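You operate a simulated robot arm through the tools that you are given. There is no shell and no other tool.

The job below is to be done with a simulated two-armed robot. You get a single attempt, and the scene is never put back.

Task
Cap the vial in the capping block and stand it in the long white rack.
Fine: grip it first; free the grip; well 3. Set down upright: what you pick out.

Only the result counts: the job must be done as asked and must still hold three seconds after the hand-in. Knocking over, shifting, dropping, spilling or breaking anything else fails it. A push-on lid holds only when it is set on centred and level and pressed home; a screw cap is set on level and turned clockwise until tight.

Robot
Two 6-joint arms with two-finger parallel grippers on one trunk that stands fixed in place. Base frame: the origin is at the foot of the trunk, x ahead of it, y to its left, z up. Units: cm, degrees, N and s.
The left shoulder is at [5, 17, 127.4], the right one opposite. Each reaches about 109.2 cm from its shoulder. Payload 1.57 kg a hand.
Tool frame (each hand has its own): the origin (TCP) lies between the finger pads and is the grasp point; the fingertips stand 3 cm ahead of it; z points along the fingers, y is the line along which they close. Largest opening 8 cm; finger width 1.7, thickness 1.2; the body of the gripper, 4 by 8.2 cm, starts 8 cm behind the TCP.
Orientation is that of the tool frame in the base frame, as a unit quaternion [x, y, z, w]. With the fingers straight down and closing along the base's y, the tool's x points along the base's -x, its y along +y and its z along -z.

Tools
- The arms move only by the tool play_rows. It takes "left_motion", "right_motion" or both (then of equal length, played together; a hand with none holds still); each is a list of rows, each a list of 7 numbers: the shift along the tool's x, y, z in units of 20 mm (1.0 is 20 mm), then the turn, a rotation vector about the tool's x, y, z in units of 5 degrees (1.0 is 5 degrees), then the closure, from 0 (fully open) to 1 (shut). In form: [[x, y, z, rx, ry, rz, jaw], ...]. A call has 1 to 20 rows; each row shifts and turns the commanded pose from where the row before left it, along the tool's axes as they then stand. A call with a number of a shift or a turn outside -1 to 1 is refused whole. Each row takes 0.2 s and may step no farther than 5 cm and 8.6 degrees from the row before; otherwise, or with a gripper value out of range, the whole call is refused. Where a pose cannot be reached the arm comes as near as it can. A force on the tool above 90 N (or 10 N above the force at the start of the call, whichever is more), or a blocked arm, ends the call early, and 0.2 s more pass. The fingers move at their own pace (about 4.5 cm/s each) and stop on an object; they squeeze with about 21 N. The grip force told is the motor's: it shows also when the fingers shut on nothing. Time passes only in rows, and 0.2 s behind the last, so rows that do not move let the fingers close. It gives the time, the measured TCP pose, the force on the tool (base axes), the opening and the grip force at its end, in the units of the frame above (readings bear some noise), with the torque about the TCP (base axes, N m) and any sound that the robot's microphone picked up.
- Cameras (640 x 400 px; columns grow to the right, rows downward): "scene" is now at [3.38, -0.65, 185.09]; the picture's right is [-0.14, -0.99, 0.00], its down [-0.80, 0.11, -0.59] and it looks along [0.59, -0.08, -0.81] (base axes); focal length 338 px, centre (320, 200). "left" rides on the left gripper at [7.2, 0.7, -12.2] in its tool frame; the picture's right is [-0.09, 1.00, 0.00], its down [-0.84, -0.08, -0.54] and it looks along [-0.54, -0.05, 0.84] (tool axes); focal length 238 px, centre (320, 200). "right" rides on the right gripper at [7.2, -0.7, -12.2] in its tool frame; the picture's right is [0.09, 1.00, 0.00], its down [-0.84, 0.08, -0.54] and it looks along [-0.54, 0.05, 0.84] (tool axes); focal length 238 px, centre (320, 200). There is no depth. A picture from a camera that has moved, and an enlarged one, comes with that camera's place and axes in the base frame and with its lens. The place of the scene camera against the robot may be out by one fixed shift of up to 1.8 cm in any direction.
- snapshot(camera): a new picture of that camera. The clock stands still meanwhile.
- raise_lower(by): slides the trunk up (or, below 0, down) by that many cm; the arms and the scene camera ride with it, the base frame stays. It gives what a move gives, with no picture.
- head_to(pan, tilt): turns the head with the scene camera to pan (to the left, within 86 degrees either way) and tilt (down, from -29 to 69), counted from straight ahead of the robot. It gives what a move gives.
- enlarge(camera, box): a new picture of the part [left, top, right, bottom] of that camera's present view, enlarged. The clock stands still meanwhile.
- job_done(): hands the job in; it is judged then, once.

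Nothing tells you positions but the pictures and the camera data. Unless the task says otherwise, let go and move clear before handing in.

The tools are called after "Request:" by a JSON object that holds its "op" and its "data". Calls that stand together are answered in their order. play_rows: Moves the arms, as the interface text tells. Its arguments: {"type":"object","properties":{"left_motion":{"type":"array"},"right_motion":{"type":"array"}},"required":[]} The other tools are called the same way: raise_lower (by) slides the trunk up or down; head_to (pan, tilt) turns the head that bears the scene camera; snapshot (camera) takes a picture; enlarge (camera, box) takes an enlarged picture of a part of a camera's view; job_done () hands the job in.

At the start:

```text
time_s: 0.0
left_position: [42.94, 5.95, 116.54]
left_ee_rot: [0.16, 0.986, 0.051, -0.022]
left_force: [-0.3, -0.5, 0.2]
left_ft_torque: [0.01, 0.0, 0.01]
left_finger_gap: 8.01
left_grasp_force: 0.1
right_position: [63.1, -17.8, 116.34]
right_ee_rot: [0.0, 1.0, 0.0, -0.001]
right_force: [0.4, 0.8, 0.3]
right_ft_torque: [0.01, 0.02, 0.01]
right_finger_gap: 8.0
right_grasp_force: 0.0
trunk travel left (down, up): [-88.9, 8.1]
head pan, tilt: [-8.1, 53.7]
```

scene: 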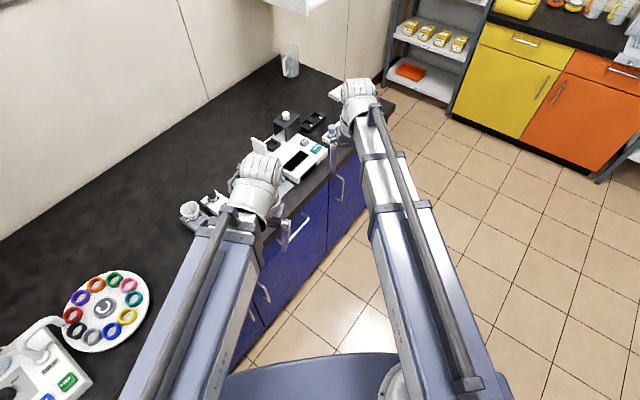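
right: 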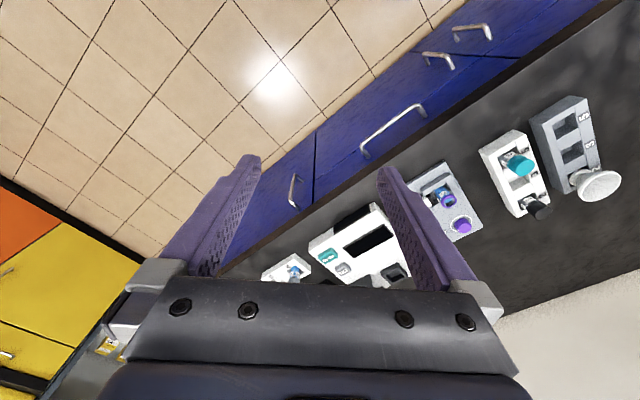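
left: 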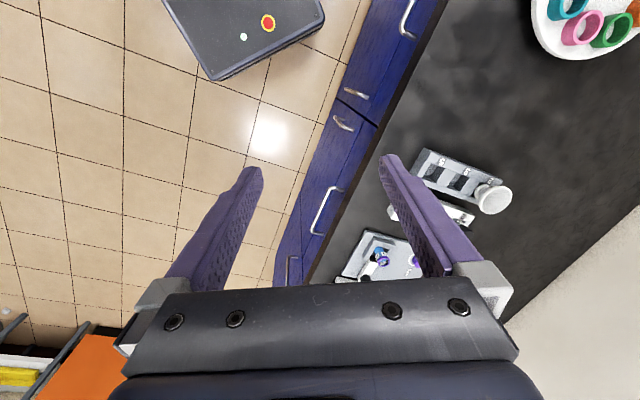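

I see a dark bench ahead with several racks and blocks around its edge, partly hidden by the arms. I'll look closer from all the cameras before moving anything.

Request:
{"op": "enlarge", "data": {"camera": "scene", "box": [160, 60, 400, 240]}}

Request:
{"op": "enlarge", "data": {"camera": "right", "box": [240, 80, 640, 300]}}

Request:
{"op": "enlarge", "data": {"camera": "left", "box": [300, 120, 560, 300]}}

```text
2.22 times, centred on (280, 150) of scene
camera zoom: at [3.38, -0.65, 185.09], right [-0.14, -0.99, 0.0], down [-0.8, 0.11, -0.59], along [0.59, -0.08, -0.81], focal length 752 px, centre (409, 311)
```

zoom: 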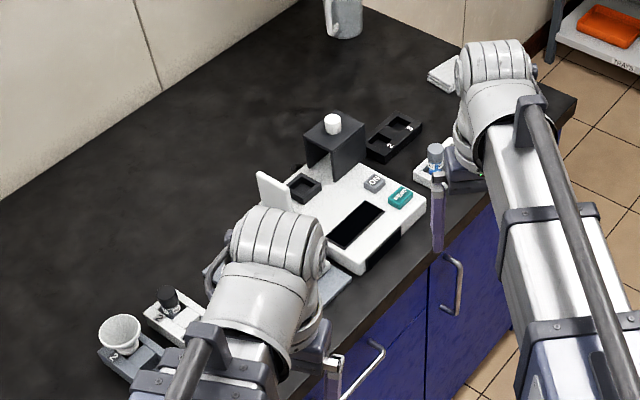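

```text
1.60 times, centred on (440, 190) of right
camera zoom: at [55.93, -18.4, 128.71], right [-0.09, 1.0, 0.0], down [0.84, 0.08, 0.54], along [0.54, 0.05, -0.84], focal length 381 px, centre (128, 216)
```

zoom: 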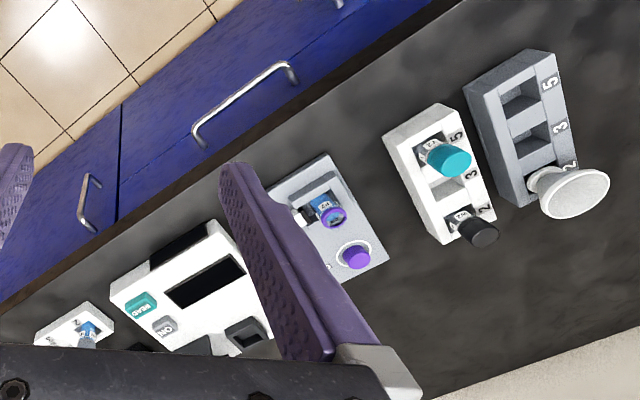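

```text
2.22 times, centred on (430, 210) of left
camera zoom: at [36.74, 7.62, 129.14], right [0.4, 0.91, 0.09], down [0.78, -0.39, 0.48], along [0.47, -0.13, -0.87], focal length 530 px, centre (76, 178)
```

zoom: 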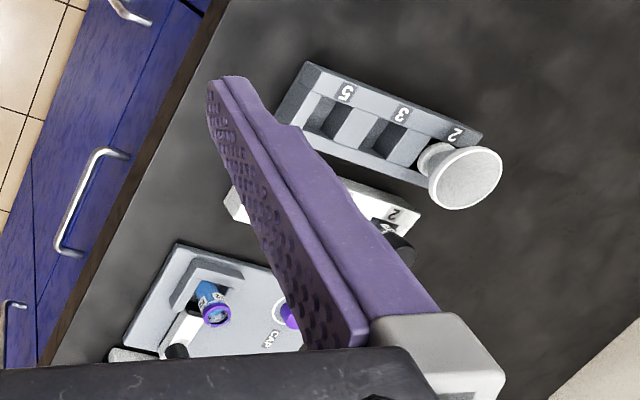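

The bench is set diagonally to my front left. The capping block, with its vial and purple cap, sits near (87, 17), a white rack with teal and black caps is near (73, 23), and a grey rack with a funnel lies beyond it. I'll draw the right hand back and bring the left hand over the block to see it better.

Request:
{"op": "play_rows", "data": {"left_motion": [[0, 0, 0, 0.54, -0.34, 0, 0], [0, 0, 0, 0.54, -0.34, 0, 0], [-0.99, 0.82, 0.3, 0, 0, 0, 0], [-0.99, 0.82, 0.3, 0, 0, 0, 0], [-0.99, 0.82, 0.3, 0, 0, 0, 0], [-0.99, 0.82, 0.3, 0, 0, 0, 0], [-0.99, 0.82, 0.3, 0, 0, 0, 0], [-0.99, 0.82, 0.3, 0, 0, 0, 0], [-0.99, 0.82, 0.3, 0, 0, 0, 0], [-0.99, 0.82, 0.3, 0, 0, 0, 0], [-0.99, 0.82, 0.3, 0, 0, 0, 0], [-0.99, 0.82, 0.3, 0, 0, 0, 0]], "right_motion": [[0.75, -0.5, 0, 0, 0, 0, 0], [0.75, -0.5, 0, 0, 0, 0, 0], [0.75, -0.5, 0, 0, 0, 0, 0], [0.75, -0.5, 0, 0, 0, 0, 0], [0.75, -0.5, 0, 0, 0, 0, 0], [0.75, -0.5, 0, 0, 0, 0, 0], [0.75, -0.5, 0, 0, 0, 0, 0], [0.75, -0.5, 0, 0, 0, 0, 0], [0.75, -0.5, 0, 0, 0, 0, 0], [0.75, -0.5, 0, 0, 0, 0, 0], [0.75, -0.5, 0, 0, 0, 0, 0], [0.75, -0.5, 0, 0, 0, 0, 0]]}}

```text
time_s: 2.6
left_position: [68.06, 14.97, 116.4]
left_ee_rot: [0.161, 0.987, -0.002, -0.001]
left_force: [0.0, -0.5, 0.1]
left_ft_torque: [0.0, -0.03, -0.02]
left_finger_gap: 8.0
left_grasp_force: 0.0
left hand out of reach, approached as far as the arm can: row 1, 2, 3, 4, 5, 6, 7, 8, 9, 10, 11, 12
right_position: [44.96, -29.63, 116.49]
right_ee_rot: [0.001, 1.0, 0.0, 0.0]
right_force: [0.6, 0.2, 0.2]
right_ft_torque: [-0.01, 0.0, -0.02]
right_finger_gap: 8.02
right_grasp_force: 0.1
trunk travel left (down, up): [-88.9, 8.1]
head pan, tilt: [-8.1, 53.7]
```

The left hand got to the right x and y but stopped higher than I commanded. I'll look at the views now to see why, and to locate things.

Request:
{"op": "snapshot", "data": {"camera": "scene"}}

Request:
{"op": "snapshot", "data": {"camera": "left"}}

Request:
{"op": "snapshot", "data": {"camera": "right"}}

```text
taken
camera scene: at [3.42, -0.64, 185.09], right [-0.14, -0.99, 0.0], down [-0.8, 0.11, -0.59], along [0.59, -0.08, -0.81], focal length 338 px, centre (320, 200)
```

scene: 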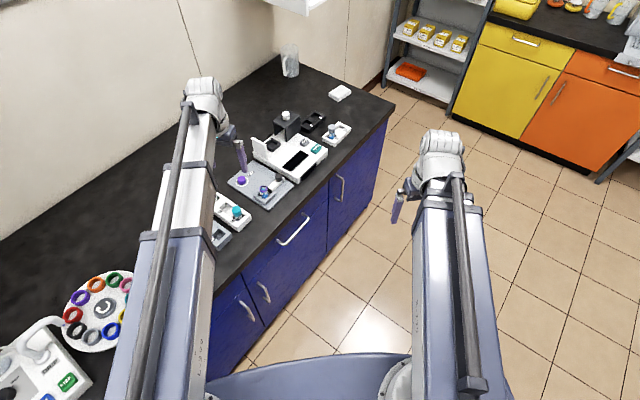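

```text
taken
camera left: at [61.61, 17.98, 128.58], right [0.4, 0.92, 0.0], down [0.77, -0.34, 0.54], along [0.49, -0.22, -0.84], focal length 238 px, centre (320, 200)
```

left: 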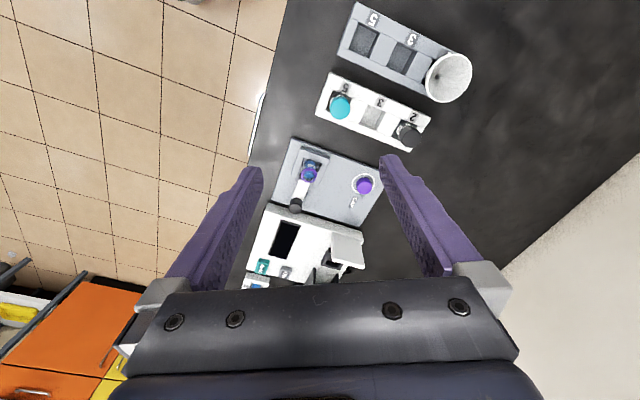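

```text
taken
camera right: at [37.91, -30.37, 128.7], right [-0.09, 1.0, 0.0], down [0.84, 0.08, 0.54], along [0.54, 0.05, -0.84], focal length 238 px, centre (320, 200)
```

right: 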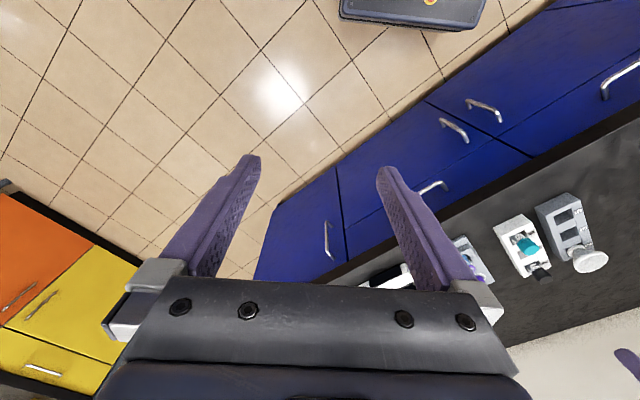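

Request:
{"op": "enlarge", "data": {"camera": "scene", "box": [200, 80, 360, 260]}}

Request:
{"op": "enlarge", "data": {"camera": "left", "box": [240, 60, 480, 280]}}

Request:
{"op": "enlarge", "data": {"camera": "left", "box": [270, 130, 400, 220]}}

```text
2.22 times, centred on (280, 170) of scene
camera zoom: at [3.42, -0.64, 185.09], right [-0.14, -0.99, 0.0], down [-0.8, 0.11, -0.59], along [0.59, -0.08, -0.81], focal length 752 px, centre (409, 267)
```

zoom: 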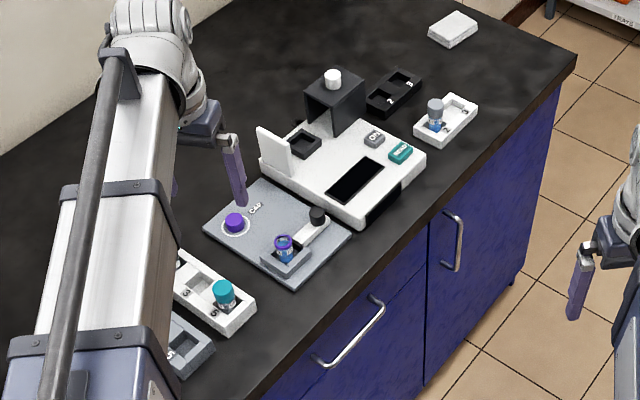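

```text
1.82 times, centred on (360, 170) of left
camera zoom: at [61.61, 17.98, 128.58], right [0.4, 0.92, 0.0], down [0.77, -0.34, 0.54], along [0.49, -0.22, -0.84], focal length 433 px, centre (247, 254)
```

zoom: 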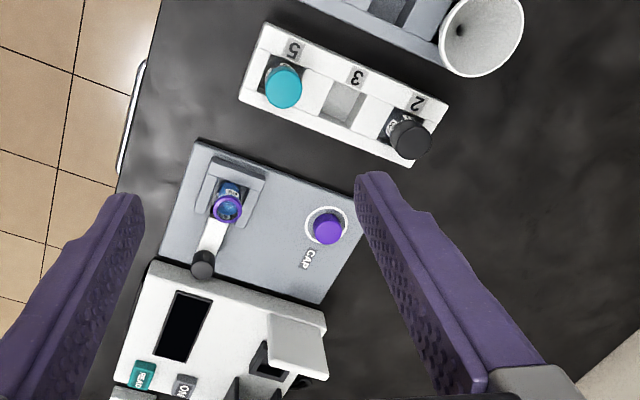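

```text
4.44 times, centred on (335, 175) of left
camera zoom: at [61.61, 17.98, 128.58], right [0.4, 0.92, 0.0], down [0.77, -0.34, 0.54], along [0.49, -0.22, -0.84], focal length 1059 px, centre (253, 311)
```

zoom: 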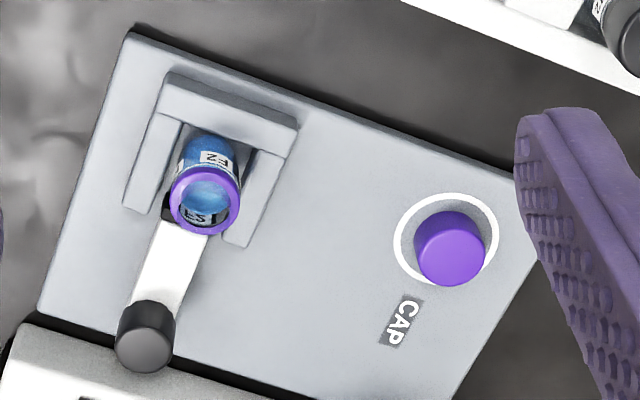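

The capping block has a U-shaped nest with the open vial, a white slide with a black knob that looks like the clamp, and the purple cap on its CAP seat. The white rack has wells 5 (teal), 3 (apparently empty) and 2 (black). I'll test whether the left hand can go straight down from here.

Request:
{"op": "play_rows", "data": {"left_motion": [[0, 0, 0.5, 0, 0, 0, 0], [0, 0, 0.5, 0, 0, 0, 0]]}}

Request:
{"op": "enlarge", "data": {"camera": "left", "box": [300, 60, 460, 160]}}

```text
time_s: 3.2
left_position: [68.12, 14.99, 116.41]
left_ee_rot: [0.161, 0.987, -0.001, -0.001]
left_force: [0.6, -0.1, 0.7]
left_ft_torque: [-0.01, -0.02, 0.03]
left_finger_gap: 8.0
left_grasp_force: 0.1
left hand out of reach, approached as far as the arm can: row 1, 2
right_position: [45.07, -29.68, 116.45]
right_ee_rot: [-0.001, 1.0, 0.001, 0.0]
right_force: [-0.8, -0.3, 0.7]
right_ft_torque: [0.0, -0.02, -0.02]
right_finger_gap: 7.99
right_grasp_force: 0.2
trunk travel left (down, up): [-88.9, 8.1]
head pan, tilt: [-8.1, 53.7]
```

```text
4.00 times, centred on (380, 110) of left
camera zoom: at [61.53, 17.95, 128.6], right [0.4, 0.92, 0.0], down [0.77, -0.34, 0.54], along [0.5, -0.22, -0.84], focal length 953 px, centre (80, 560)
```

zoom: 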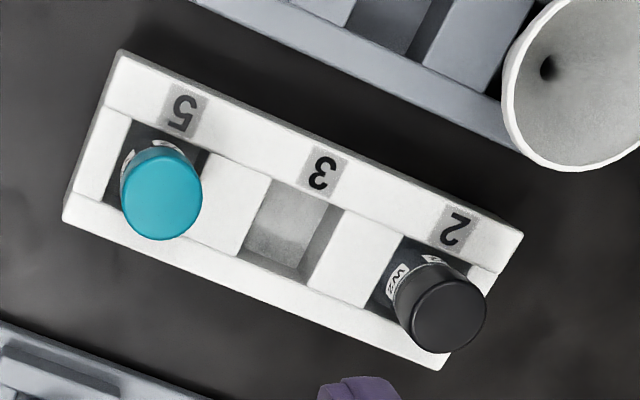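

Well 3 is empty. The arm can't go lower at this shoulder height, so I'll lower the trunk instead and check that the hands follow.

Request:
{"op": "raise_lower", "data": {"by": -8}}

Request:
{"op": "snapshot", "data": {"camera": "scene"}}

Request:
{"op": "snapshot", "data": {"camera": "left"}}

```text
time_s: 4.4
left_position: [68.1, 14.98, 108.4]
left_ee_rot: [0.161, 0.987, -0.001, 0.0]
left_force: [-0.1, -0.7, 0.0]
left_ft_torque: [-0.02, 0.01, 0.01]
left_finger_gap: 8.0
left_grasp_force: 0.0
right_position: [45.14, -29.6, 108.42]
right_ee_rot: [0.0, 1.0, 0.0, 0.0]
right_force: [0.3, 0.3, 0.5]
right_ft_torque: [0.03, -0.02, 0.03]
right_finger_gap: 8.01
right_grasp_force: 0.1
trunk travel left (down, up): [-80.9, 16.1]
head pan, tilt: [-8.1, 53.7]
```

```text
taken
camera scene: at [3.37, -0.65, 177.09], right [-0.14, -0.99, 0.0], down [-0.8, 0.11, -0.59], along [0.59, -0.08, -0.81], focal length 338 px, centre (320, 200)
```

scene: 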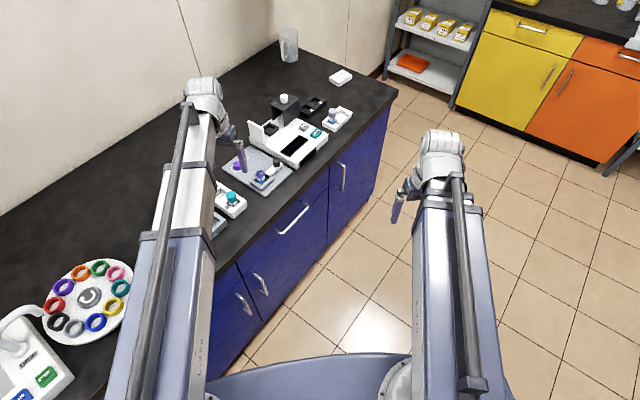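

```text
taken
camera left: at [61.52, 17.95, 120.6], right [0.4, 0.92, 0.0], down [0.77, -0.34, 0.54], along [0.5, -0.22, -0.84], focal length 238 px, centre (320, 200)
```

left: 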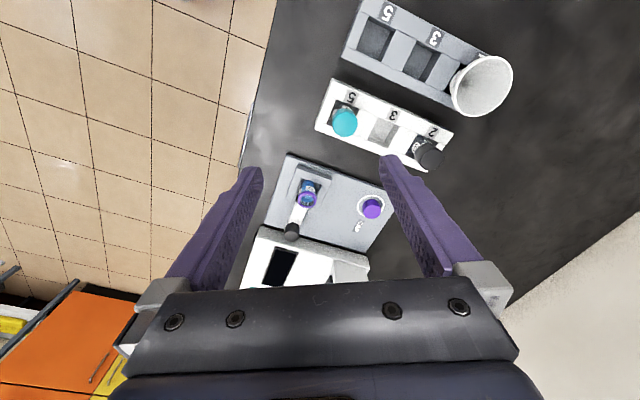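

Lowering the trunk works. I'll test whether the arm can move vertically by itself, first up a little, then down.

Request:
{"op": "play_rows", "data": {"left_motion": [[0, 0, -0.5, 0, 0, 0, 0], [0, 0, -0.5, 0, 0, 0, 0]], "right_motion": [[0, 0, 0.5, 0, 0, 0, 0], [0, 0, 0.5, 0, 0, 0, 0]]}}

```text
time_s: 5.0
left_position: [68.02, 14.8, 108.46]
left_ee_rot: [0.161, 0.987, 0.0, 0.0]
left_force: [0.7, 0.0, -0.8]
left_ft_torque: [-0.01, 0.02, 0.0]
left_finger_gap: 8.0
left_grasp_force: 0.1
left hand out of reach, approached as far as the arm can: row 1, 2
right_position: [45.1, -29.7, 108.39]
right_ee_rot: [0.0, 1.0, 0.0, -0.001]
right_force: [0.7, 0.3, 0.5]
right_ft_torque: [0.04, 0.0, -0.02]
right_finger_gap: 7.98
right_grasp_force: 0.1
right hand out of reach, approached as far as the arm can: row 1, 2
trunk travel left (down, up): [-80.9, 16.1]
head pan, tilt: [-8.1, 53.7]
```

The arms only move level, so the hands rise and fall with the trunk and I'll use the trunk for all vertical motion. The block's axes are about 45° off the base axes. I'll turn the left hand to match them and move closer for triangulation.

Request:
{"op": "play_rows", "data": {"left_motion": [[0, 0, 0, 0, 0, 0.98, 0], [0, 0, 0, 0, 0, 0.98, 0], [0, 0, 0, 0, 0, 0.98, 0], [0, 0, 0, 0, 0, 0.98, 0], [0, 0, 0, 0, 0, 0.98, 0], [-0.24, 0.81, 0, 0, 0, 0, 0], [-0.24, 0.81, 0, 0, 0, 0, 0], [-0.24, 0.81, 0, 0, 0, 0, 0], [-0.24, 0.81, 0, 0, 0, 0, 0], [-0.24, 0.81, 0, 0, 0, 0, 0]]}}

Request:
{"op": "snapshot", "data": {"camera": "left"}}

Request:
{"op": "snapshot", "data": {"camera": "scene"}}

```text
time_s: 7.2
left_position: [75.3, 19.22, 108.26]
left_ee_rot: [0.367, 0.93, 0.0, 0.0]
left_force: [-0.1, 0.0, -0.1]
left_ft_torque: [0.0, -0.03, 0.01]
left_finger_gap: 8.0
left_grasp_force: 0.1
right_position: [45.03, -29.64, 108.42]
right_ee_rot: [0.001, 1.0, 0.0, 0.0]
right_force: [-0.1, -0.7, -0.9]
right_ft_torque: [0.01, 0.01, 0.02]
right_finger_gap: 8.03
right_grasp_force: 0.1
trunk travel left (down, up): [-80.9, 16.1]
head pan, tilt: [-8.1, 53.7]
```

```text
taken
camera left: at [70.71, 24.72, 120.57], right [0.75, 0.67, 0.0], down [0.56, -0.63, 0.54], along [0.36, -0.41, -0.84], focal length 238 px, centre (320, 200)
```

left: 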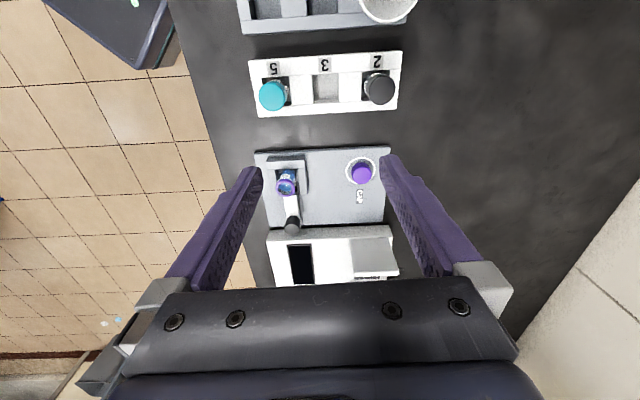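

```text
taken
camera scene: at [3.42, -0.63, 177.09], right [-0.14, -0.99, 0.0], down [-0.8, 0.11, -0.59], along [0.59, -0.08, -0.81], focal length 338 px, centre (320, 200)
```

scene: 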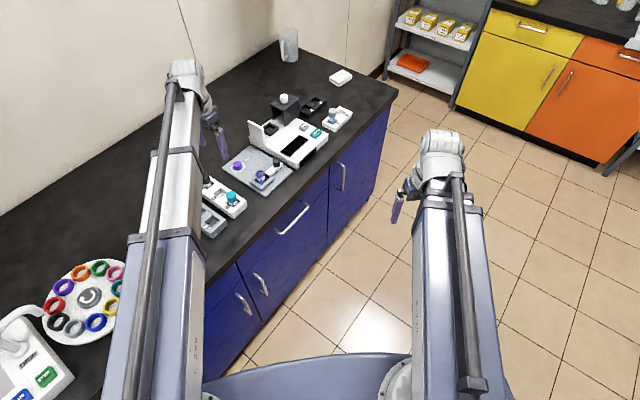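

The view is now almost square with the block. I'll enlarge the block, the white rack and the scene camera's view of them.

Request:
{"op": "enlarge", "data": {"camera": "left", "box": [250, 140, 400, 235]}}

Request:
{"op": "enlarge", "data": {"camera": "left", "box": [240, 40, 410, 146]}}

Request:
{"op": "enlarge", "data": {"camera": "scene", "box": [200, 130, 300, 240]}}

```text
4.21 times, centred on (325, 188) of left
camera zoom: at [70.71, 24.72, 120.57], right [0.75, 0.67, 0.0], down [0.56, -0.63, 0.54], along [0.36, -0.41, -0.84], focal length 1004 px, centre (299, 253)
```

zoom: 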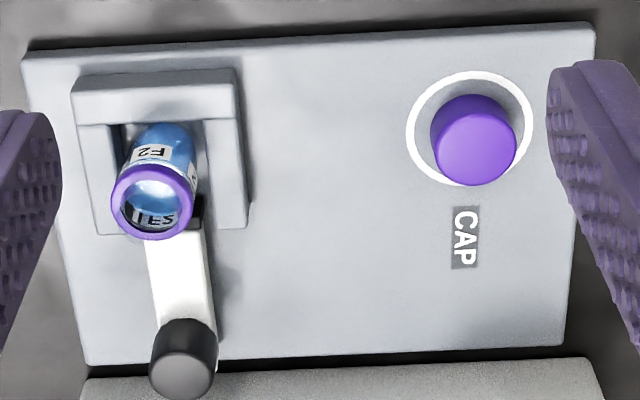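

```text
3.76 times, centred on (325, 93) of left
camera zoom: at [70.71, 24.72, 120.57], right [0.75, 0.67, 0.0], down [0.56, -0.63, 0.54], along [0.36, -0.41, -0.84], focal length 897 px, centre (301, 603)
```

zoom: 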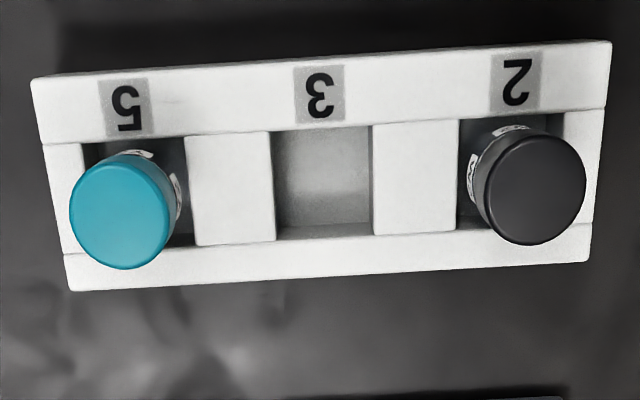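

```text
3.64 times, centred on (250, 185) of scene
camera zoom: at [3.42, -0.63, 177.09], right [-0.14, -0.99, 0.0], down [-0.8, 0.11, -0.59], along [0.59, -0.08, -0.81], focal length 1230 px, centre (574, 254)
```

zoom: 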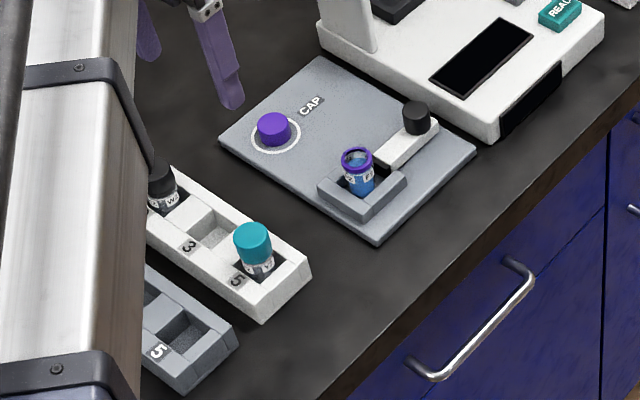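

The vial rim is near (78.5, 8.5, 90.4), the cap near (86.4, 16.7) with its top at about z 87.8, and the clamp knob near (84.3, 2.9, 90). I'll move closer and lower to see the vial, the cap and the slide in detail.

Request:
{"op": "play_rows", "data": {"left_motion": [[-0.62, -0.81, 0, 0, 0, 0, 0], [-0.62, -0.81, 0, 0, 0, 0, 0], [-0.62, -0.81, 0, 0, 0, 0, 0], [-0.62, -0.81, 0, 0, 0, 0, 0]]}}

Request:
{"op": "raise_lower", "data": {"by": -7}}

Request:
{"op": "snapshot", "data": {"camera": "left"}}

Request:
{"op": "enlarge", "data": {"camera": "left", "box": [250, 120, 400, 214]}}

```text
time_s: 8.2
left_position: [74.49, 11.09, 108.37]
left_ee_rot: [0.366, 0.931, -0.001, -0.001]
left_force: [0.1, 0.2, -0.7]
left_ft_torque: [-0.01, 0.02, -0.01]
left_finger_gap: 8.03
left_grasp_force: 0.1
right_position: [45.1, -29.74, 108.35]
right_ee_rot: [0.0, 1.0, 0.0, 0.001]
right_force: [-0.6, -0.1, 0.7]
right_ft_torque: [0.02, 0.02, 0.03]
right_finger_gap: 8.0
right_grasp_force: 0.1
trunk travel left (down, up): [-80.9, 16.1]
head pan, tilt: [-8.1, 53.7]
```

```text
time_s: 9.2
left_position: [74.55, 11.23, 101.49]
left_ee_rot: [0.366, 0.931, -0.001, 0.001]
left_force: [0.1, 1.0, -0.7]
left_ft_torque: [0.02, -0.01, 0.0]
left_finger_gap: 7.99
left_grasp_force: 0.1
right_position: [45.1, -29.67, 101.36]
right_ee_rot: [0.0, 1.0, -0.001, 0.0]
right_force: [0.3, -0.4, 1.1]
right_ft_torque: [0.0, 0.0, -0.02]
right_finger_gap: 8.01
right_grasp_force: 0.0
trunk travel left (down, up): [-73.9, 23.1]
head pan, tilt: [-8.1, 53.7]
```

```text
taken
camera left: at [69.83, 16.56, 113.6], right [0.75, 0.67, 0.0], down [0.56, -0.63, 0.54], along [0.36, -0.41, -0.84], focal length 238 px, centre (320, 200)
```

left: 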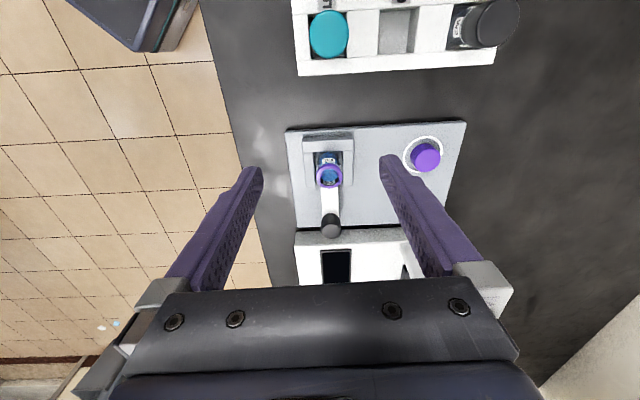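

```text
4.26 times, centred on (325, 167) of left
camera zoom: at [69.83, 16.56, 113.6], right [0.75, 0.67, 0.0], down [0.56, -0.63, 0.54], along [0.36, -0.41, -0.84], focal length 1014 px, centre (299, 340)
```

zoom: 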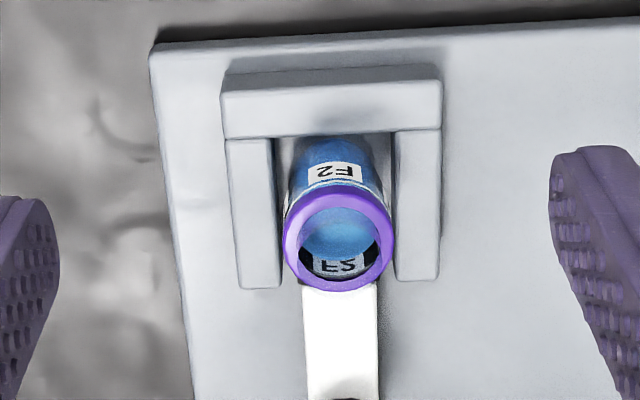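

I see the open vial with a purple rim, labelled F2 with blue liquid, standing in the U nest. I'll enlarge the scene camera's slanting view of the block.

Request:
{"op": "enlarge", "data": {"camera": "scene", "box": [235, 130, 305, 174]}}

Request:
{"op": "enlarge", "data": {"camera": "left", "box": [290, 150, 390, 250]}}

Request:
{"op": "enlarge", "data": {"camera": "left", "box": [380, 115, 480, 180]}}

Request:
{"op": "snapshot", "data": {"camera": "scene"}}

```text
9.09 times, centred on (270, 152) of scene
camera zoom: at [3.36, -0.65, 170.09], right [-0.14, -0.99, 0.0], down [-0.8, 0.11, -0.59], along [0.59, -0.08, -0.81], focal length 3075 px, centre (774, 636)
```

zoom: 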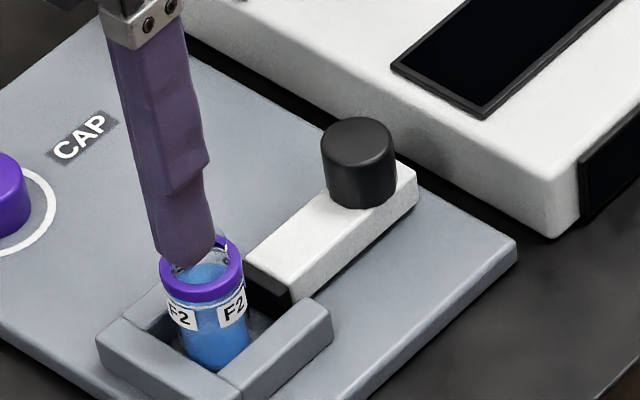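

```text
4.00 times, centred on (340, 200) of left
camera zoom: at [69.83, 16.56, 113.6], right [0.75, 0.67, 0.0], down [0.56, -0.63, 0.54], along [0.36, -0.41, -0.84], focal length 953 px, centre (240, 200)
```

zoom: 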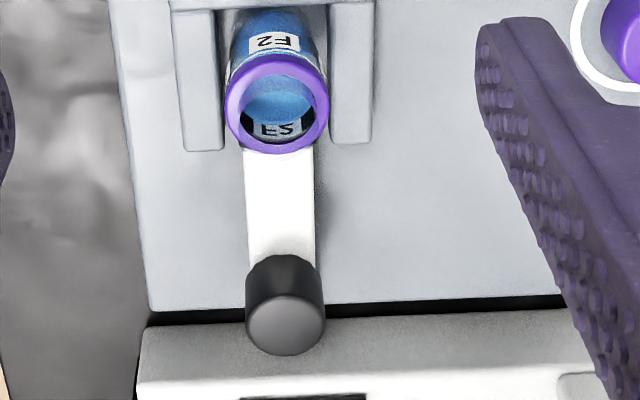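

```text
6.15 times, centred on (430, 148) of left
camera zoom: at [69.83, 16.56, 113.6], right [0.75, 0.67, 0.0], down [0.56, -0.63, 0.54], along [0.36, -0.41, -0.84], focal length 1467 px, centre (-357, 523)
```

zoom: 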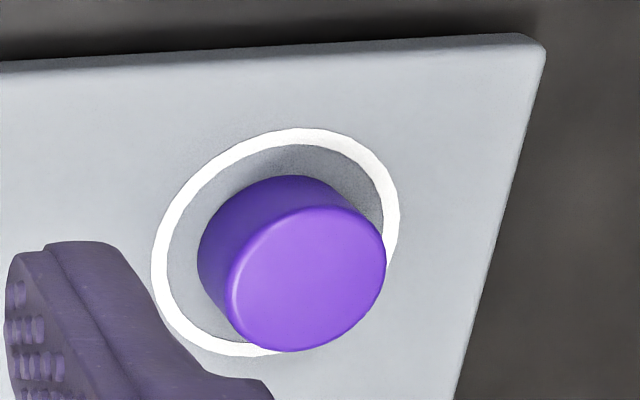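

```text
taken
camera scene: at [3.36, -0.65, 170.09], right [-0.14, -0.99, 0.0], down [-0.8, 0.11, -0.59], along [0.59, -0.08, -0.81], focal length 338 px, centre (320, 200)
```

scene: 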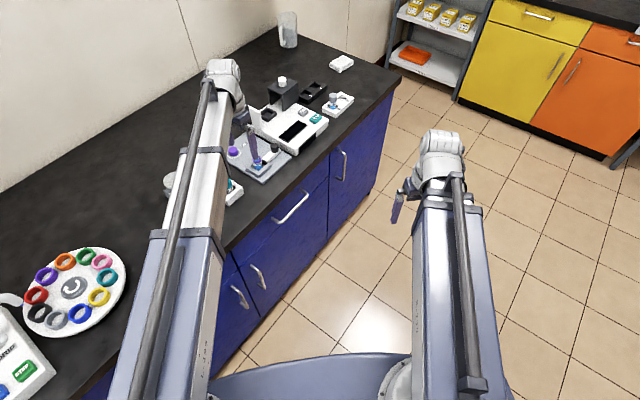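

The clamp is a white slide bar with a black pad and an upright black knob, about 8 cm from the vial and currently drawn back. The plate top is at z of about 86, the knob top near 89.5 and the analyser top near 89. I'll move the left hand above the knob and check alignment before going down.

Request:
{"op": "play_rows", "data": {"left_motion": [[-0.935, 0.03, 0, 0, 0, 0, 0], [-0.935, 0.03, 0, 0, 0, 0, 0], [-0.935, 0.03, 0, 0, 0, 0, 0], [-0.935, 0.03, 0, 0, 0, 0, 0], [-0.935, 0.03, 0, 0, 0, 0, 0], [-0.935, 0.03, 0, 0, 0, 0, 0], [-0.935, 0.03, 0, 0, 0, 0, 0]]}}

Request:
{"op": "snapshot", "data": {"camera": "left"}}

Request:
{"op": "enlarge", "data": {"camera": "left", "box": [260, 100, 400, 250]}}

Request:
{"op": "snapshot", "data": {"camera": "scene"}}

```text
time_s: 10.8
left_position: [84.54, 2.66, 101.48]
left_ee_rot: [0.366, 0.931, -0.001, 0.0]
left_force: [-0.2, -0.4, -0.2]
left_ft_torque: [0.01, 0.04, 0.0]
left_finger_gap: 7.98
left_grasp_force: 0.2
right_position: [45.09, -29.64, 101.33]
right_ee_rot: [0.0, 1.0, 0.0, 0.0]
right_force: [-0.7, 0.1, 0.2]
right_ft_torque: [0.05, 0.01, 0.01]
right_finger_gap: 7.97
right_grasp_force: 0.2
trunk travel left (down, up): [-73.9, 23.1]
head pan, tilt: [-8.1, 53.7]
```

```text
taken
camera left: at [79.75, 7.96, 113.57], right [0.75, 0.67, 0.0], down [0.56, -0.63, 0.54], along [0.36, -0.41, -0.84], focal length 238 px, centre (320, 200)
```

left: 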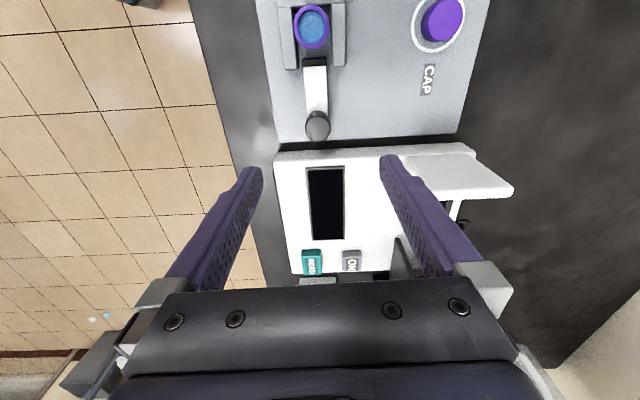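

```text
2.67 times, centred on (330, 175) of left
camera zoom: at [79.75, 7.96, 113.57], right [0.75, 0.67, 0.0], down [0.56, -0.63, 0.54], along [0.36, -0.41, -0.84], focal length 636 px, centre (293, 267)
```

zoom: 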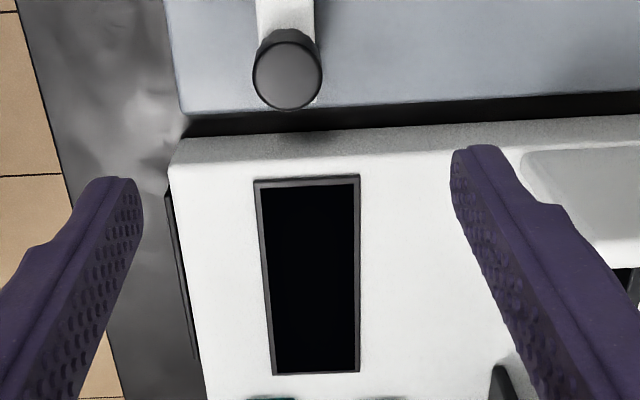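

```text
taken
camera scene: at [3.41, -0.68, 170.09], right [-0.14, -0.99, 0.0], down [-0.8, 0.11, -0.59], along [0.59, -0.08, -0.81], focal length 338 px, centre (320, 200)
```

scene: 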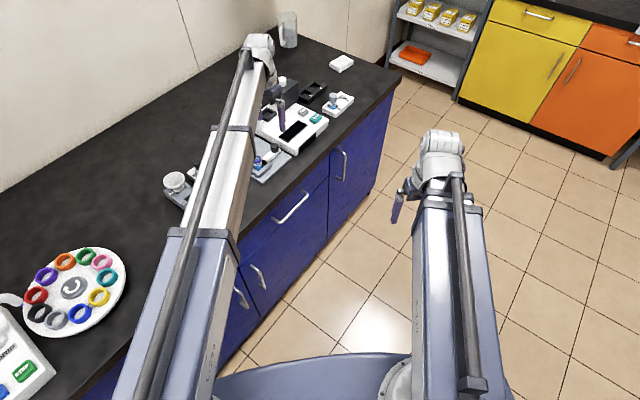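

The knob is near (84.1, 2.85) with its top at z of about 90, so the hand is slightly too far along the slide. I'll correct by a few millimetres and lower the trunk so the fingertips straddle the knob.

Request:
{"op": "play_rows", "data": {"left_motion": [[0.22, -0.08, 0, 0, 0, 0, 0], [0, 0, 0, 0, 0, 0, 0]]}}

Request:
{"op": "raise_lower", "data": {"by": -6}}

Request:
{"op": "snapshot", "data": {"camera": "left"}}

Request:
{"op": "enlarge", "data": {"camera": "scene", "box": [235, 90, 325, 180]}}

```text
time_s: 11.4
left_position: [84.02, 2.66, 101.32]
left_ee_rot: [0.366, 0.93, -0.001, -0.001]
left_force: [0.2, 0.2, -0.3]
left_ft_torque: [-0.02, -0.02, 0.01]
left_finger_gap: 7.97
left_grasp_force: 0.0
right_position: [45.12, -29.75, 101.4]
right_ee_rot: [0.0, 1.0, 0.0, 0.0]
right_force: [0.8, 0.3, -0.6]
right_ft_torque: [0.04, -0.03, -0.03]
right_finger_gap: 8.02
right_grasp_force: 0.1
trunk travel left (down, up): [-73.9, 23.1]
head pan, tilt: [-8.1, 53.7]
```

```text
time_s: 12.4
left_position: [83.95, 2.78, 95.34]
left_ee_rot: [0.367, 0.93, -0.001, -0.001]
left_force: [-0.5, -0.8, 0.2]
left_ft_torque: [0.04, 0.0, 0.01]
left_finger_gap: 8.0
left_grasp_force: 0.0
right_position: [45.15, -29.67, 95.25]
right_ee_rot: [0.0, 1.0, 0.0, 0.0]
right_force: [-0.3, 0.3, -0.1]
right_ft_torque: [0.02, 0.01, -0.02]
right_finger_gap: 8.01
right_grasp_force: 0.0
trunk travel left (down, up): [-67.9, 29.1]
head pan, tilt: [-8.1, 53.7]
```

```text
taken
camera left: at [79.28, 8.18, 107.6], right [0.75, 0.67, 0.0], down [0.56, -0.63, 0.54], along [0.36, -0.41, -0.84], focal length 238 px, centre (320, 200)
```

left: 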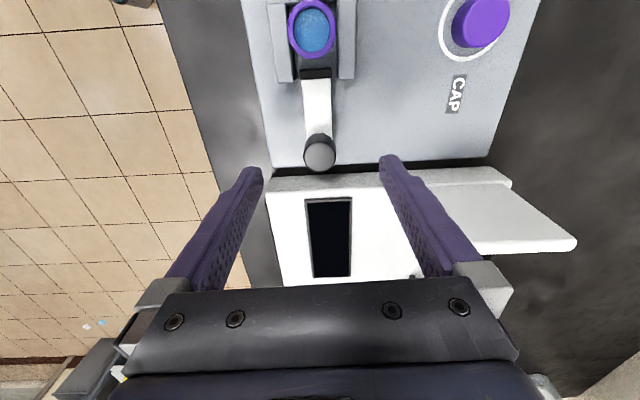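

```text
4.44 times, centred on (280, 135) of scene
camera zoom: at [3.36, -0.65, 164.09], right [-0.14, -0.99, 0.0], down [-0.8, 0.11, -0.59], along [0.59, -0.08, -0.81], focal length 1503 px, centre (498, 489)
```

zoom: 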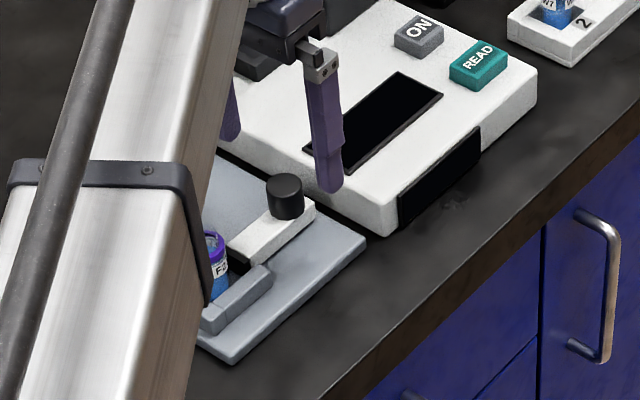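

The hand is centred over the knob to within about 1–2 mm. I'll lower the last 3.5 cm and check clearance.

Request:
{"op": "raise_lower", "data": {"by": -3.5}}

Request:
{"op": "snapshot", "data": {"camera": "left"}}

Request:
{"op": "enlarge", "data": {"camera": "scene", "box": [235, 90, 325, 180]}}

```text
time_s: 13.2
left_position: [84.02, 2.84, 91.76]
left_ee_rot: [0.367, 0.93, -0.001, -0.001]
left_force: [0.4, -0.4, -0.5]
left_ft_torque: [0.01, -0.03, 0.0]
left_finger_gap: 8.01
left_grasp_force: 0.1
right_position: [45.11, -29.66, 91.98]
right_ee_rot: [0.0, 1.0, 0.001, 0.0]
right_force: [0.1, 0.2, 0.6]
right_ft_torque: [-0.03, -0.02, 0.0]
right_finger_gap: 8.01
right_grasp_force: 0.1
trunk travel left (down, up): [-64.4, 32.6]
head pan, tilt: [-8.1, 53.7]
```

```text
taken
camera left: at [79.29, 8.17, 104.1], right [0.75, 0.67, 0.0], down [0.56, -0.63, 0.54], along [0.36, -0.41, -0.84], focal length 238 px, centre (320, 200)
```

left: 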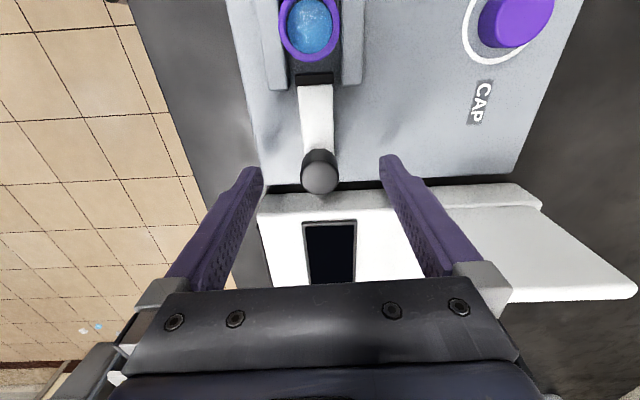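

```text
4.44 times, centred on (280, 135) of scene
camera zoom: at [3.36, -0.65, 160.59], right [-0.14, -0.99, 0.0], down [-0.8, 0.11, -0.59], along [0.59, -0.08, -0.81], focal length 1503 px, centre (498, 489)
```

zoom: 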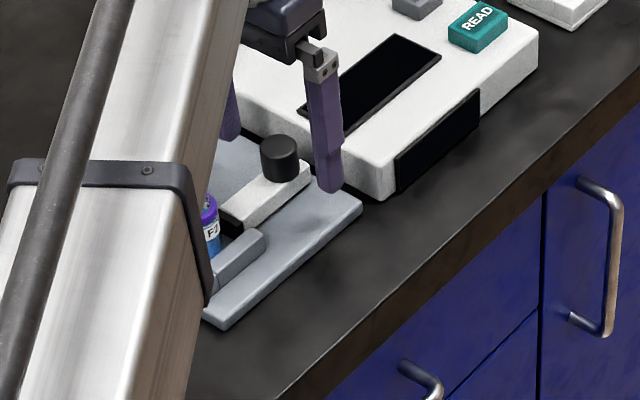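

The fingertips straddle the knob at the right height. I'll close on the knob and then move the slide towards the vial in small steps.

Request:
{"op": "play_rows", "data": {"left_motion": [[0, 0, 0, 0, 0, 0, 0.5], [0, 0, 0, 0, 0, 0, 0.8], [0, 0, 0, 0, 0, 0, 1], [0, 0, 0, 0, 0, 0, 1], [0, 0, 0, 0, 0, 0, 1], [0, 0, 0, 0, 0, 0, 1]]}}

```text
time_s: 14.6
left_position: [84.01, 2.69, 91.85]
left_ee_rot: [0.366, 0.93, -0.001, -0.001]
left_force: [-2.5, -2.3, -2.7]
left_ft_torque: [0.17, -0.15, -0.01]
left_finger_gap: 2.49
left_grasp_force: 36.9
right_position: [45.05, -29.67, 91.88]
right_ee_rot: [0.0, 1.0, -0.001, 0.0]
right_force: [-0.3, -0.6, 0.0]
right_ft_torque: [-0.04, -0.01, -0.02]
right_finger_gap: 8.03
right_grasp_force: 0.1
trunk travel left (down, up): [-64.4, 32.6]
head pan, tilt: [-8.1, 53.7]
```

The fingers hold the knob with a gap of 2.49 cm. Now I'll push the slide towards the vial, a centimetre or so, while watching the force.

Request:
{"op": "play_rows", "data": {"left_motion": [[0.1, 0, 0, 0, 0, 0, 1], [0.1, 0, 0, 0, 0, 0, 1], [0.1, 0, 0, 0, 0, 0, 1], [0.1, 0, 0, 0, 0, 0, 1]]}}

Request:
{"op": "snapshot", "data": {"camera": "left"}}

```text
time_s: 15.6
left_position: [83.32, 3.35, 91.91]
left_ee_rot: [0.366, 0.93, -0.001, 0.0]
left_force: [-8.1, 0.4, -6.0]
left_ft_torque: [0.04, -0.1, -0.03]
left_finger_gap: 2.5
left_grasp_force: 36.2
right_position: [45.08, -29.61, 91.91]
right_ee_rot: [0.0, 1.0, 0.0, 0.0]
right_force: [0.3, -0.6, -0.9]
right_ft_torque: [-0.01, 0.01, 0.01]
right_finger_gap: 7.99
right_grasp_force: 0.1
trunk travel left (down, up): [-64.4, 32.6]
head pan, tilt: [-8.1, 53.7]
```

```text
taken
camera left: at [78.63, 8.79, 104.1], right [0.75, 0.67, 0.0], down [0.56, -0.63, 0.54], along [0.36, -0.4, -0.84], focal length 238 px, centre (320, 200)
```

left: 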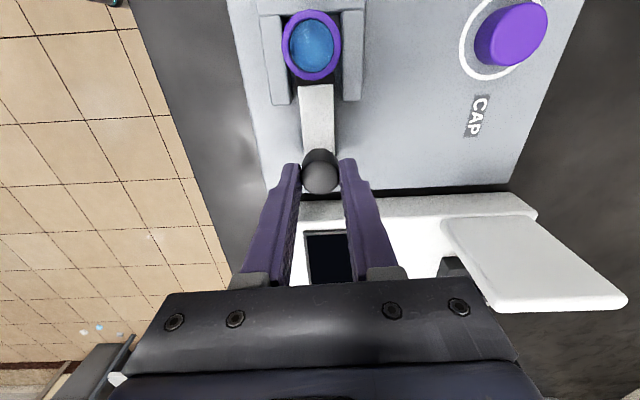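

The slide is moving with the knob, and I exert only a few newtons. I'll look at the remaining gap between pad and vial.

Request:
{"op": "enlarge", "data": {"camera": "left", "box": [240, 0, 400, 110]}}

Request:
{"op": "enlarge", "data": {"camera": "scene", "box": [250, 110, 310, 170]}}

```text
3.64 times, centred on (320, 55) of left
camera zoom: at [78.63, 8.79, 104.1], right [0.75, 0.67, 0.0], down [0.56, -0.63, 0.54], along [0.36, -0.4, -0.84], focal length 867 px, centre (320, 727)
```

zoom: 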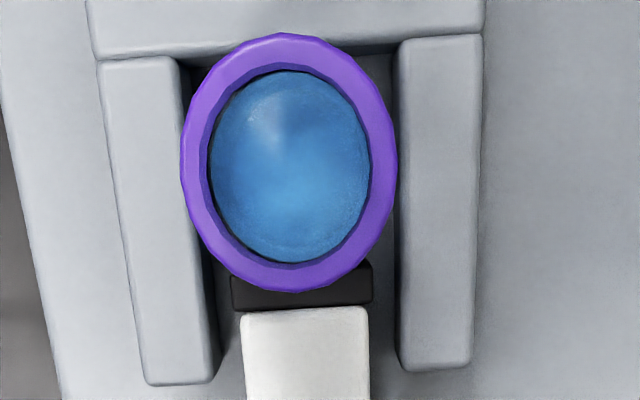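

```text
6.67 times, centred on (280, 140) of scene
camera zoom: at [3.35, -0.64, 160.58], right [-0.14, -0.99, 0.0], down [-0.8, 0.11, -0.59], along [0.59, -0.08, -0.81], focal length 2255 px, centre (587, 600)
```

zoom: 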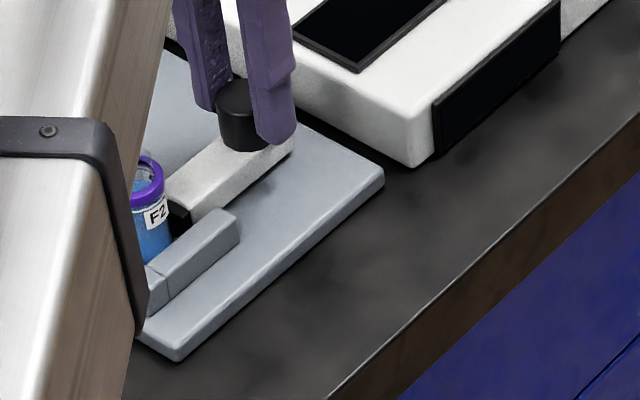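

The pad is close to the vial now. I'll advance a few more millimetres at a time.

Request:
{"op": "play_rows", "data": {"left_motion": [[0.1, 0, 0, 0, 0, 0, 1], [0.05, 0, 0, 0, 0, 0, 1]]}}

Request:
{"op": "enlarge", "data": {"camera": "left", "box": [240, 0, 400, 110]}}

```text
time_s: 16.2
left_position: [83.26, 3.44, 91.93]
left_ee_rot: [0.366, 0.93, -0.001, 0.0]
left_force: [-7.9, 1.5, -7.1]
left_ft_torque: [0.34, 0.12, 0.06]
left_finger_gap: 2.5
left_grasp_force: 36.6
right_position: [45.08, -29.61, 91.96]
right_ee_rot: [0.0, 1.0, 0.0, 0.0]
right_force: [0.5, 0.0, -0.1]
right_ft_torque: [0.0, 0.03, 0.02]
right_finger_gap: 8.02
right_grasp_force: 0.0
trunk travel left (down, up): [-64.4, 32.6]
head pan, tilt: [-8.1, 53.7]
```

```text
3.64 times, centred on (320, 55) of left
camera zoom: at [78.49, 8.92, 104.09], right [0.75, 0.67, 0.0], down [0.56, -0.63, 0.54], along [0.36, -0.41, -0.84], focal length 867 px, centre (320, 727)
```

zoom: 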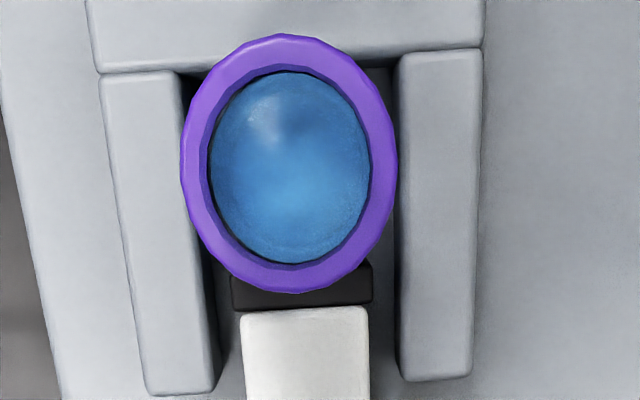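

The vial and pad now move together towards the nest's back wall, so the pad is touching the vial. I'll keep going gently until the force rises, meaning it's clamped.

Request:
{"op": "play_rows", "data": {"left_motion": [[0.1, 0, 0, 0, 0, 0, 1], [0.1, 0, 0, 0, 0, 0, 1]]}}

Request:
{"op": "enlarge", "data": {"camera": "left", "box": [240, 0, 400, 110]}}

```text
time_s: 16.8
left_position: [83.03, 3.62, 91.99]
left_ee_rot: [0.367, 0.93, 0.0, 0.002]
left_force: [5.8, -5.2, 3.3]
left_ft_torque: [0.21, -0.19, 0.11]
left_finger_gap: 2.49
left_grasp_force: 36.6
right_position: [45.09, -29.75, 91.89]
right_ee_rot: [0.0, 1.0, 0.0, 0.001]
right_force: [0.4, -0.4, -0.8]
right_ft_torque: [0.02, 0.02, 0.01]
right_finger_gap: 7.99
right_grasp_force: 0.0
trunk travel left (down, up): [-64.4, 32.6]
head pan, tilt: [-8.1, 53.7]
```

```text
3.64 times, centred on (320, 55) of left
camera zoom: at [78.36, 9.03, 104.07], right [0.75, 0.67, 0.0], down [0.56, -0.63, 0.54], along [0.36, -0.41, -0.84], focal length 867 px, centre (320, 727)
```

zoom: 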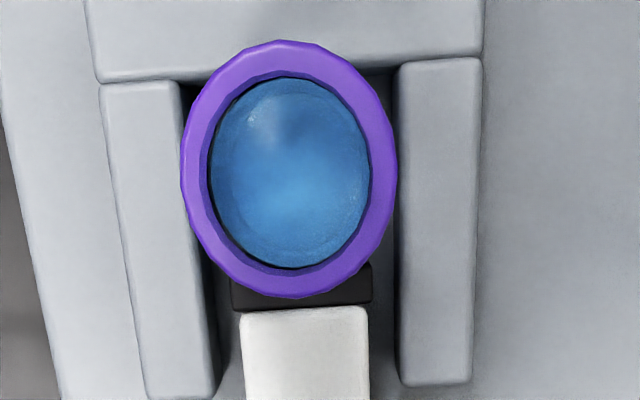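

Resistance is rising at about 8 N along the slide. I'll press a little further to get a firm clamp.

Request:
{"op": "play_rows", "data": {"left_motion": [[0.1, 0, 0, 0, 0, 0, 1], [0.1, 0, 0, 0, 0, 0, 1]]}}

Request:
{"op": "enlarge", "data": {"camera": "left", "box": [240, 0, 400, 110]}}

```text
time_s: 17.4
left_position: [83.09, 3.63, 91.92]
left_ee_rot: [0.367, 0.93, -0.001, 0.004]
left_force: [29.9, -15.8, 22.7]
left_ft_torque: [-0.34, -0.04, -0.12]
left_finger_gap: 2.5
left_grasp_force: 36.9
right_position: [45.08, -29.68, 91.83]
right_ee_rot: [-0.001, 1.0, 0.001, 0.0]
right_force: [0.0, -0.2, -0.3]
right_ft_torque: [-0.05, 0.03, 0.01]
right_finger_gap: 8.0
right_grasp_force: 0.1
trunk travel left (down, up): [-64.4, 32.6]
head pan, tilt: [-8.1, 53.7]
```

```text
3.64 times, centred on (320, 55) of left
camera zoom: at [78.27, 9.1, 104.04], right [0.75, 0.66, 0.0], down [0.55, -0.63, 0.55], along [0.37, -0.41, -0.84], focal length 867 px, centre (320, 727)
```

zoom: 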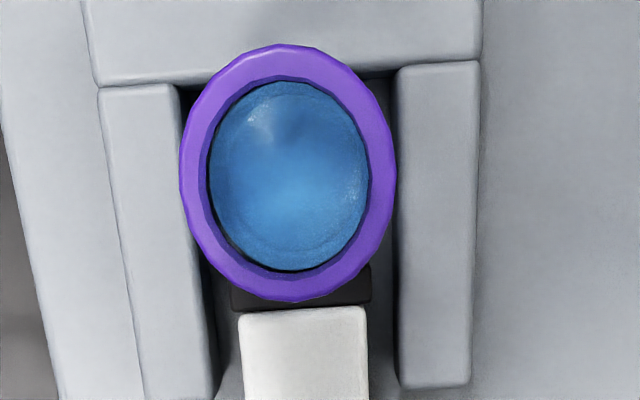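

The slide now resists with about 33 N along its axis and no longer moves, so the vial is clamped. I'll let go of the knob and check that the slide stays.

Request:
{"op": "play_rows", "data": {"left_motion": [[0, 0, 0, 0, 0, 0, 0.3], [0, 0, 0, 0, 0, 0, 0.1], [0, 0, 0, 0, 0, 0, 0], [0, 0, 0, 0, 0, 0, 0]]}}

Request:
{"op": "snapshot", "data": {"camera": "left"}}

Request:
{"op": "enlarge", "data": {"camera": "left", "box": [240, 0, 400, 110]}}

```text
time_s: 18.4
left_position: [82.56, 4.0, 91.99]
left_ee_rot: [0.366, 0.93, 0.0, 0.0]
left_force: [0.0, 0.3, 0.7]
left_ft_torque: [-0.02, -0.04, 0.0]
left_finger_gap: 8.01
left_grasp_force: 0.0
right_position: [45.05, -29.57, 91.83]
right_ee_rot: [0.0, 1.0, 0.0, 0.0]
right_force: [-0.5, -0.4, -0.8]
right_ft_torque: [-0.01, 0.02, 0.02]
right_finger_gap: 8.02
right_grasp_force: 0.0
trunk travel left (down, up): [-64.4, 32.6]
head pan, tilt: [-8.1, 53.7]
```

```text
taken
camera left: at [77.94, 9.43, 104.09], right [0.75, 0.67, 0.0], down [0.56, -0.63, 0.54], along [0.36, -0.41, -0.84], focal length 238 px, centre (320, 200)
```

left: 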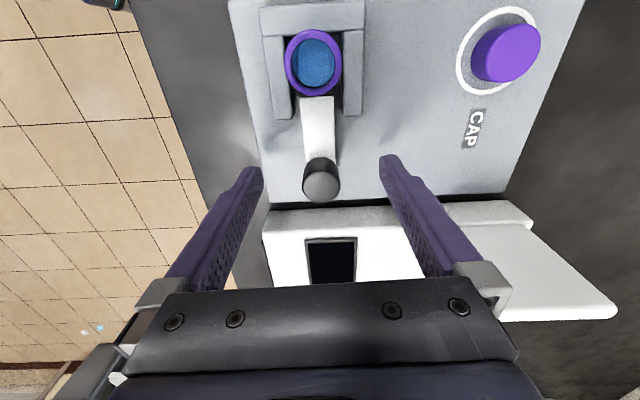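

```text
3.64 times, centred on (320, 55) of left
camera zoom: at [77.94, 9.43, 104.09], right [0.75, 0.67, 0.0], down [0.56, -0.63, 0.54], along [0.36, -0.41, -0.84], focal length 867 px, centre (320, 727)
```

zoom: 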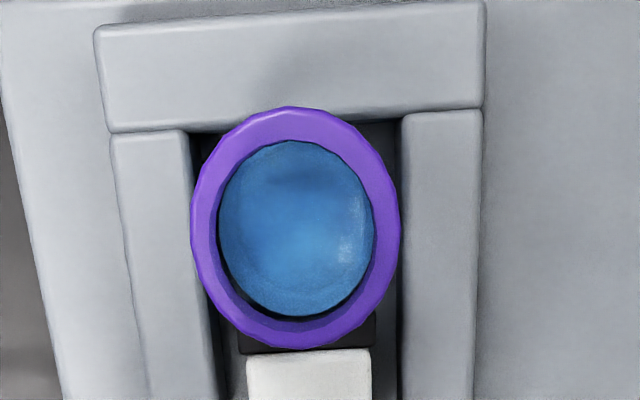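

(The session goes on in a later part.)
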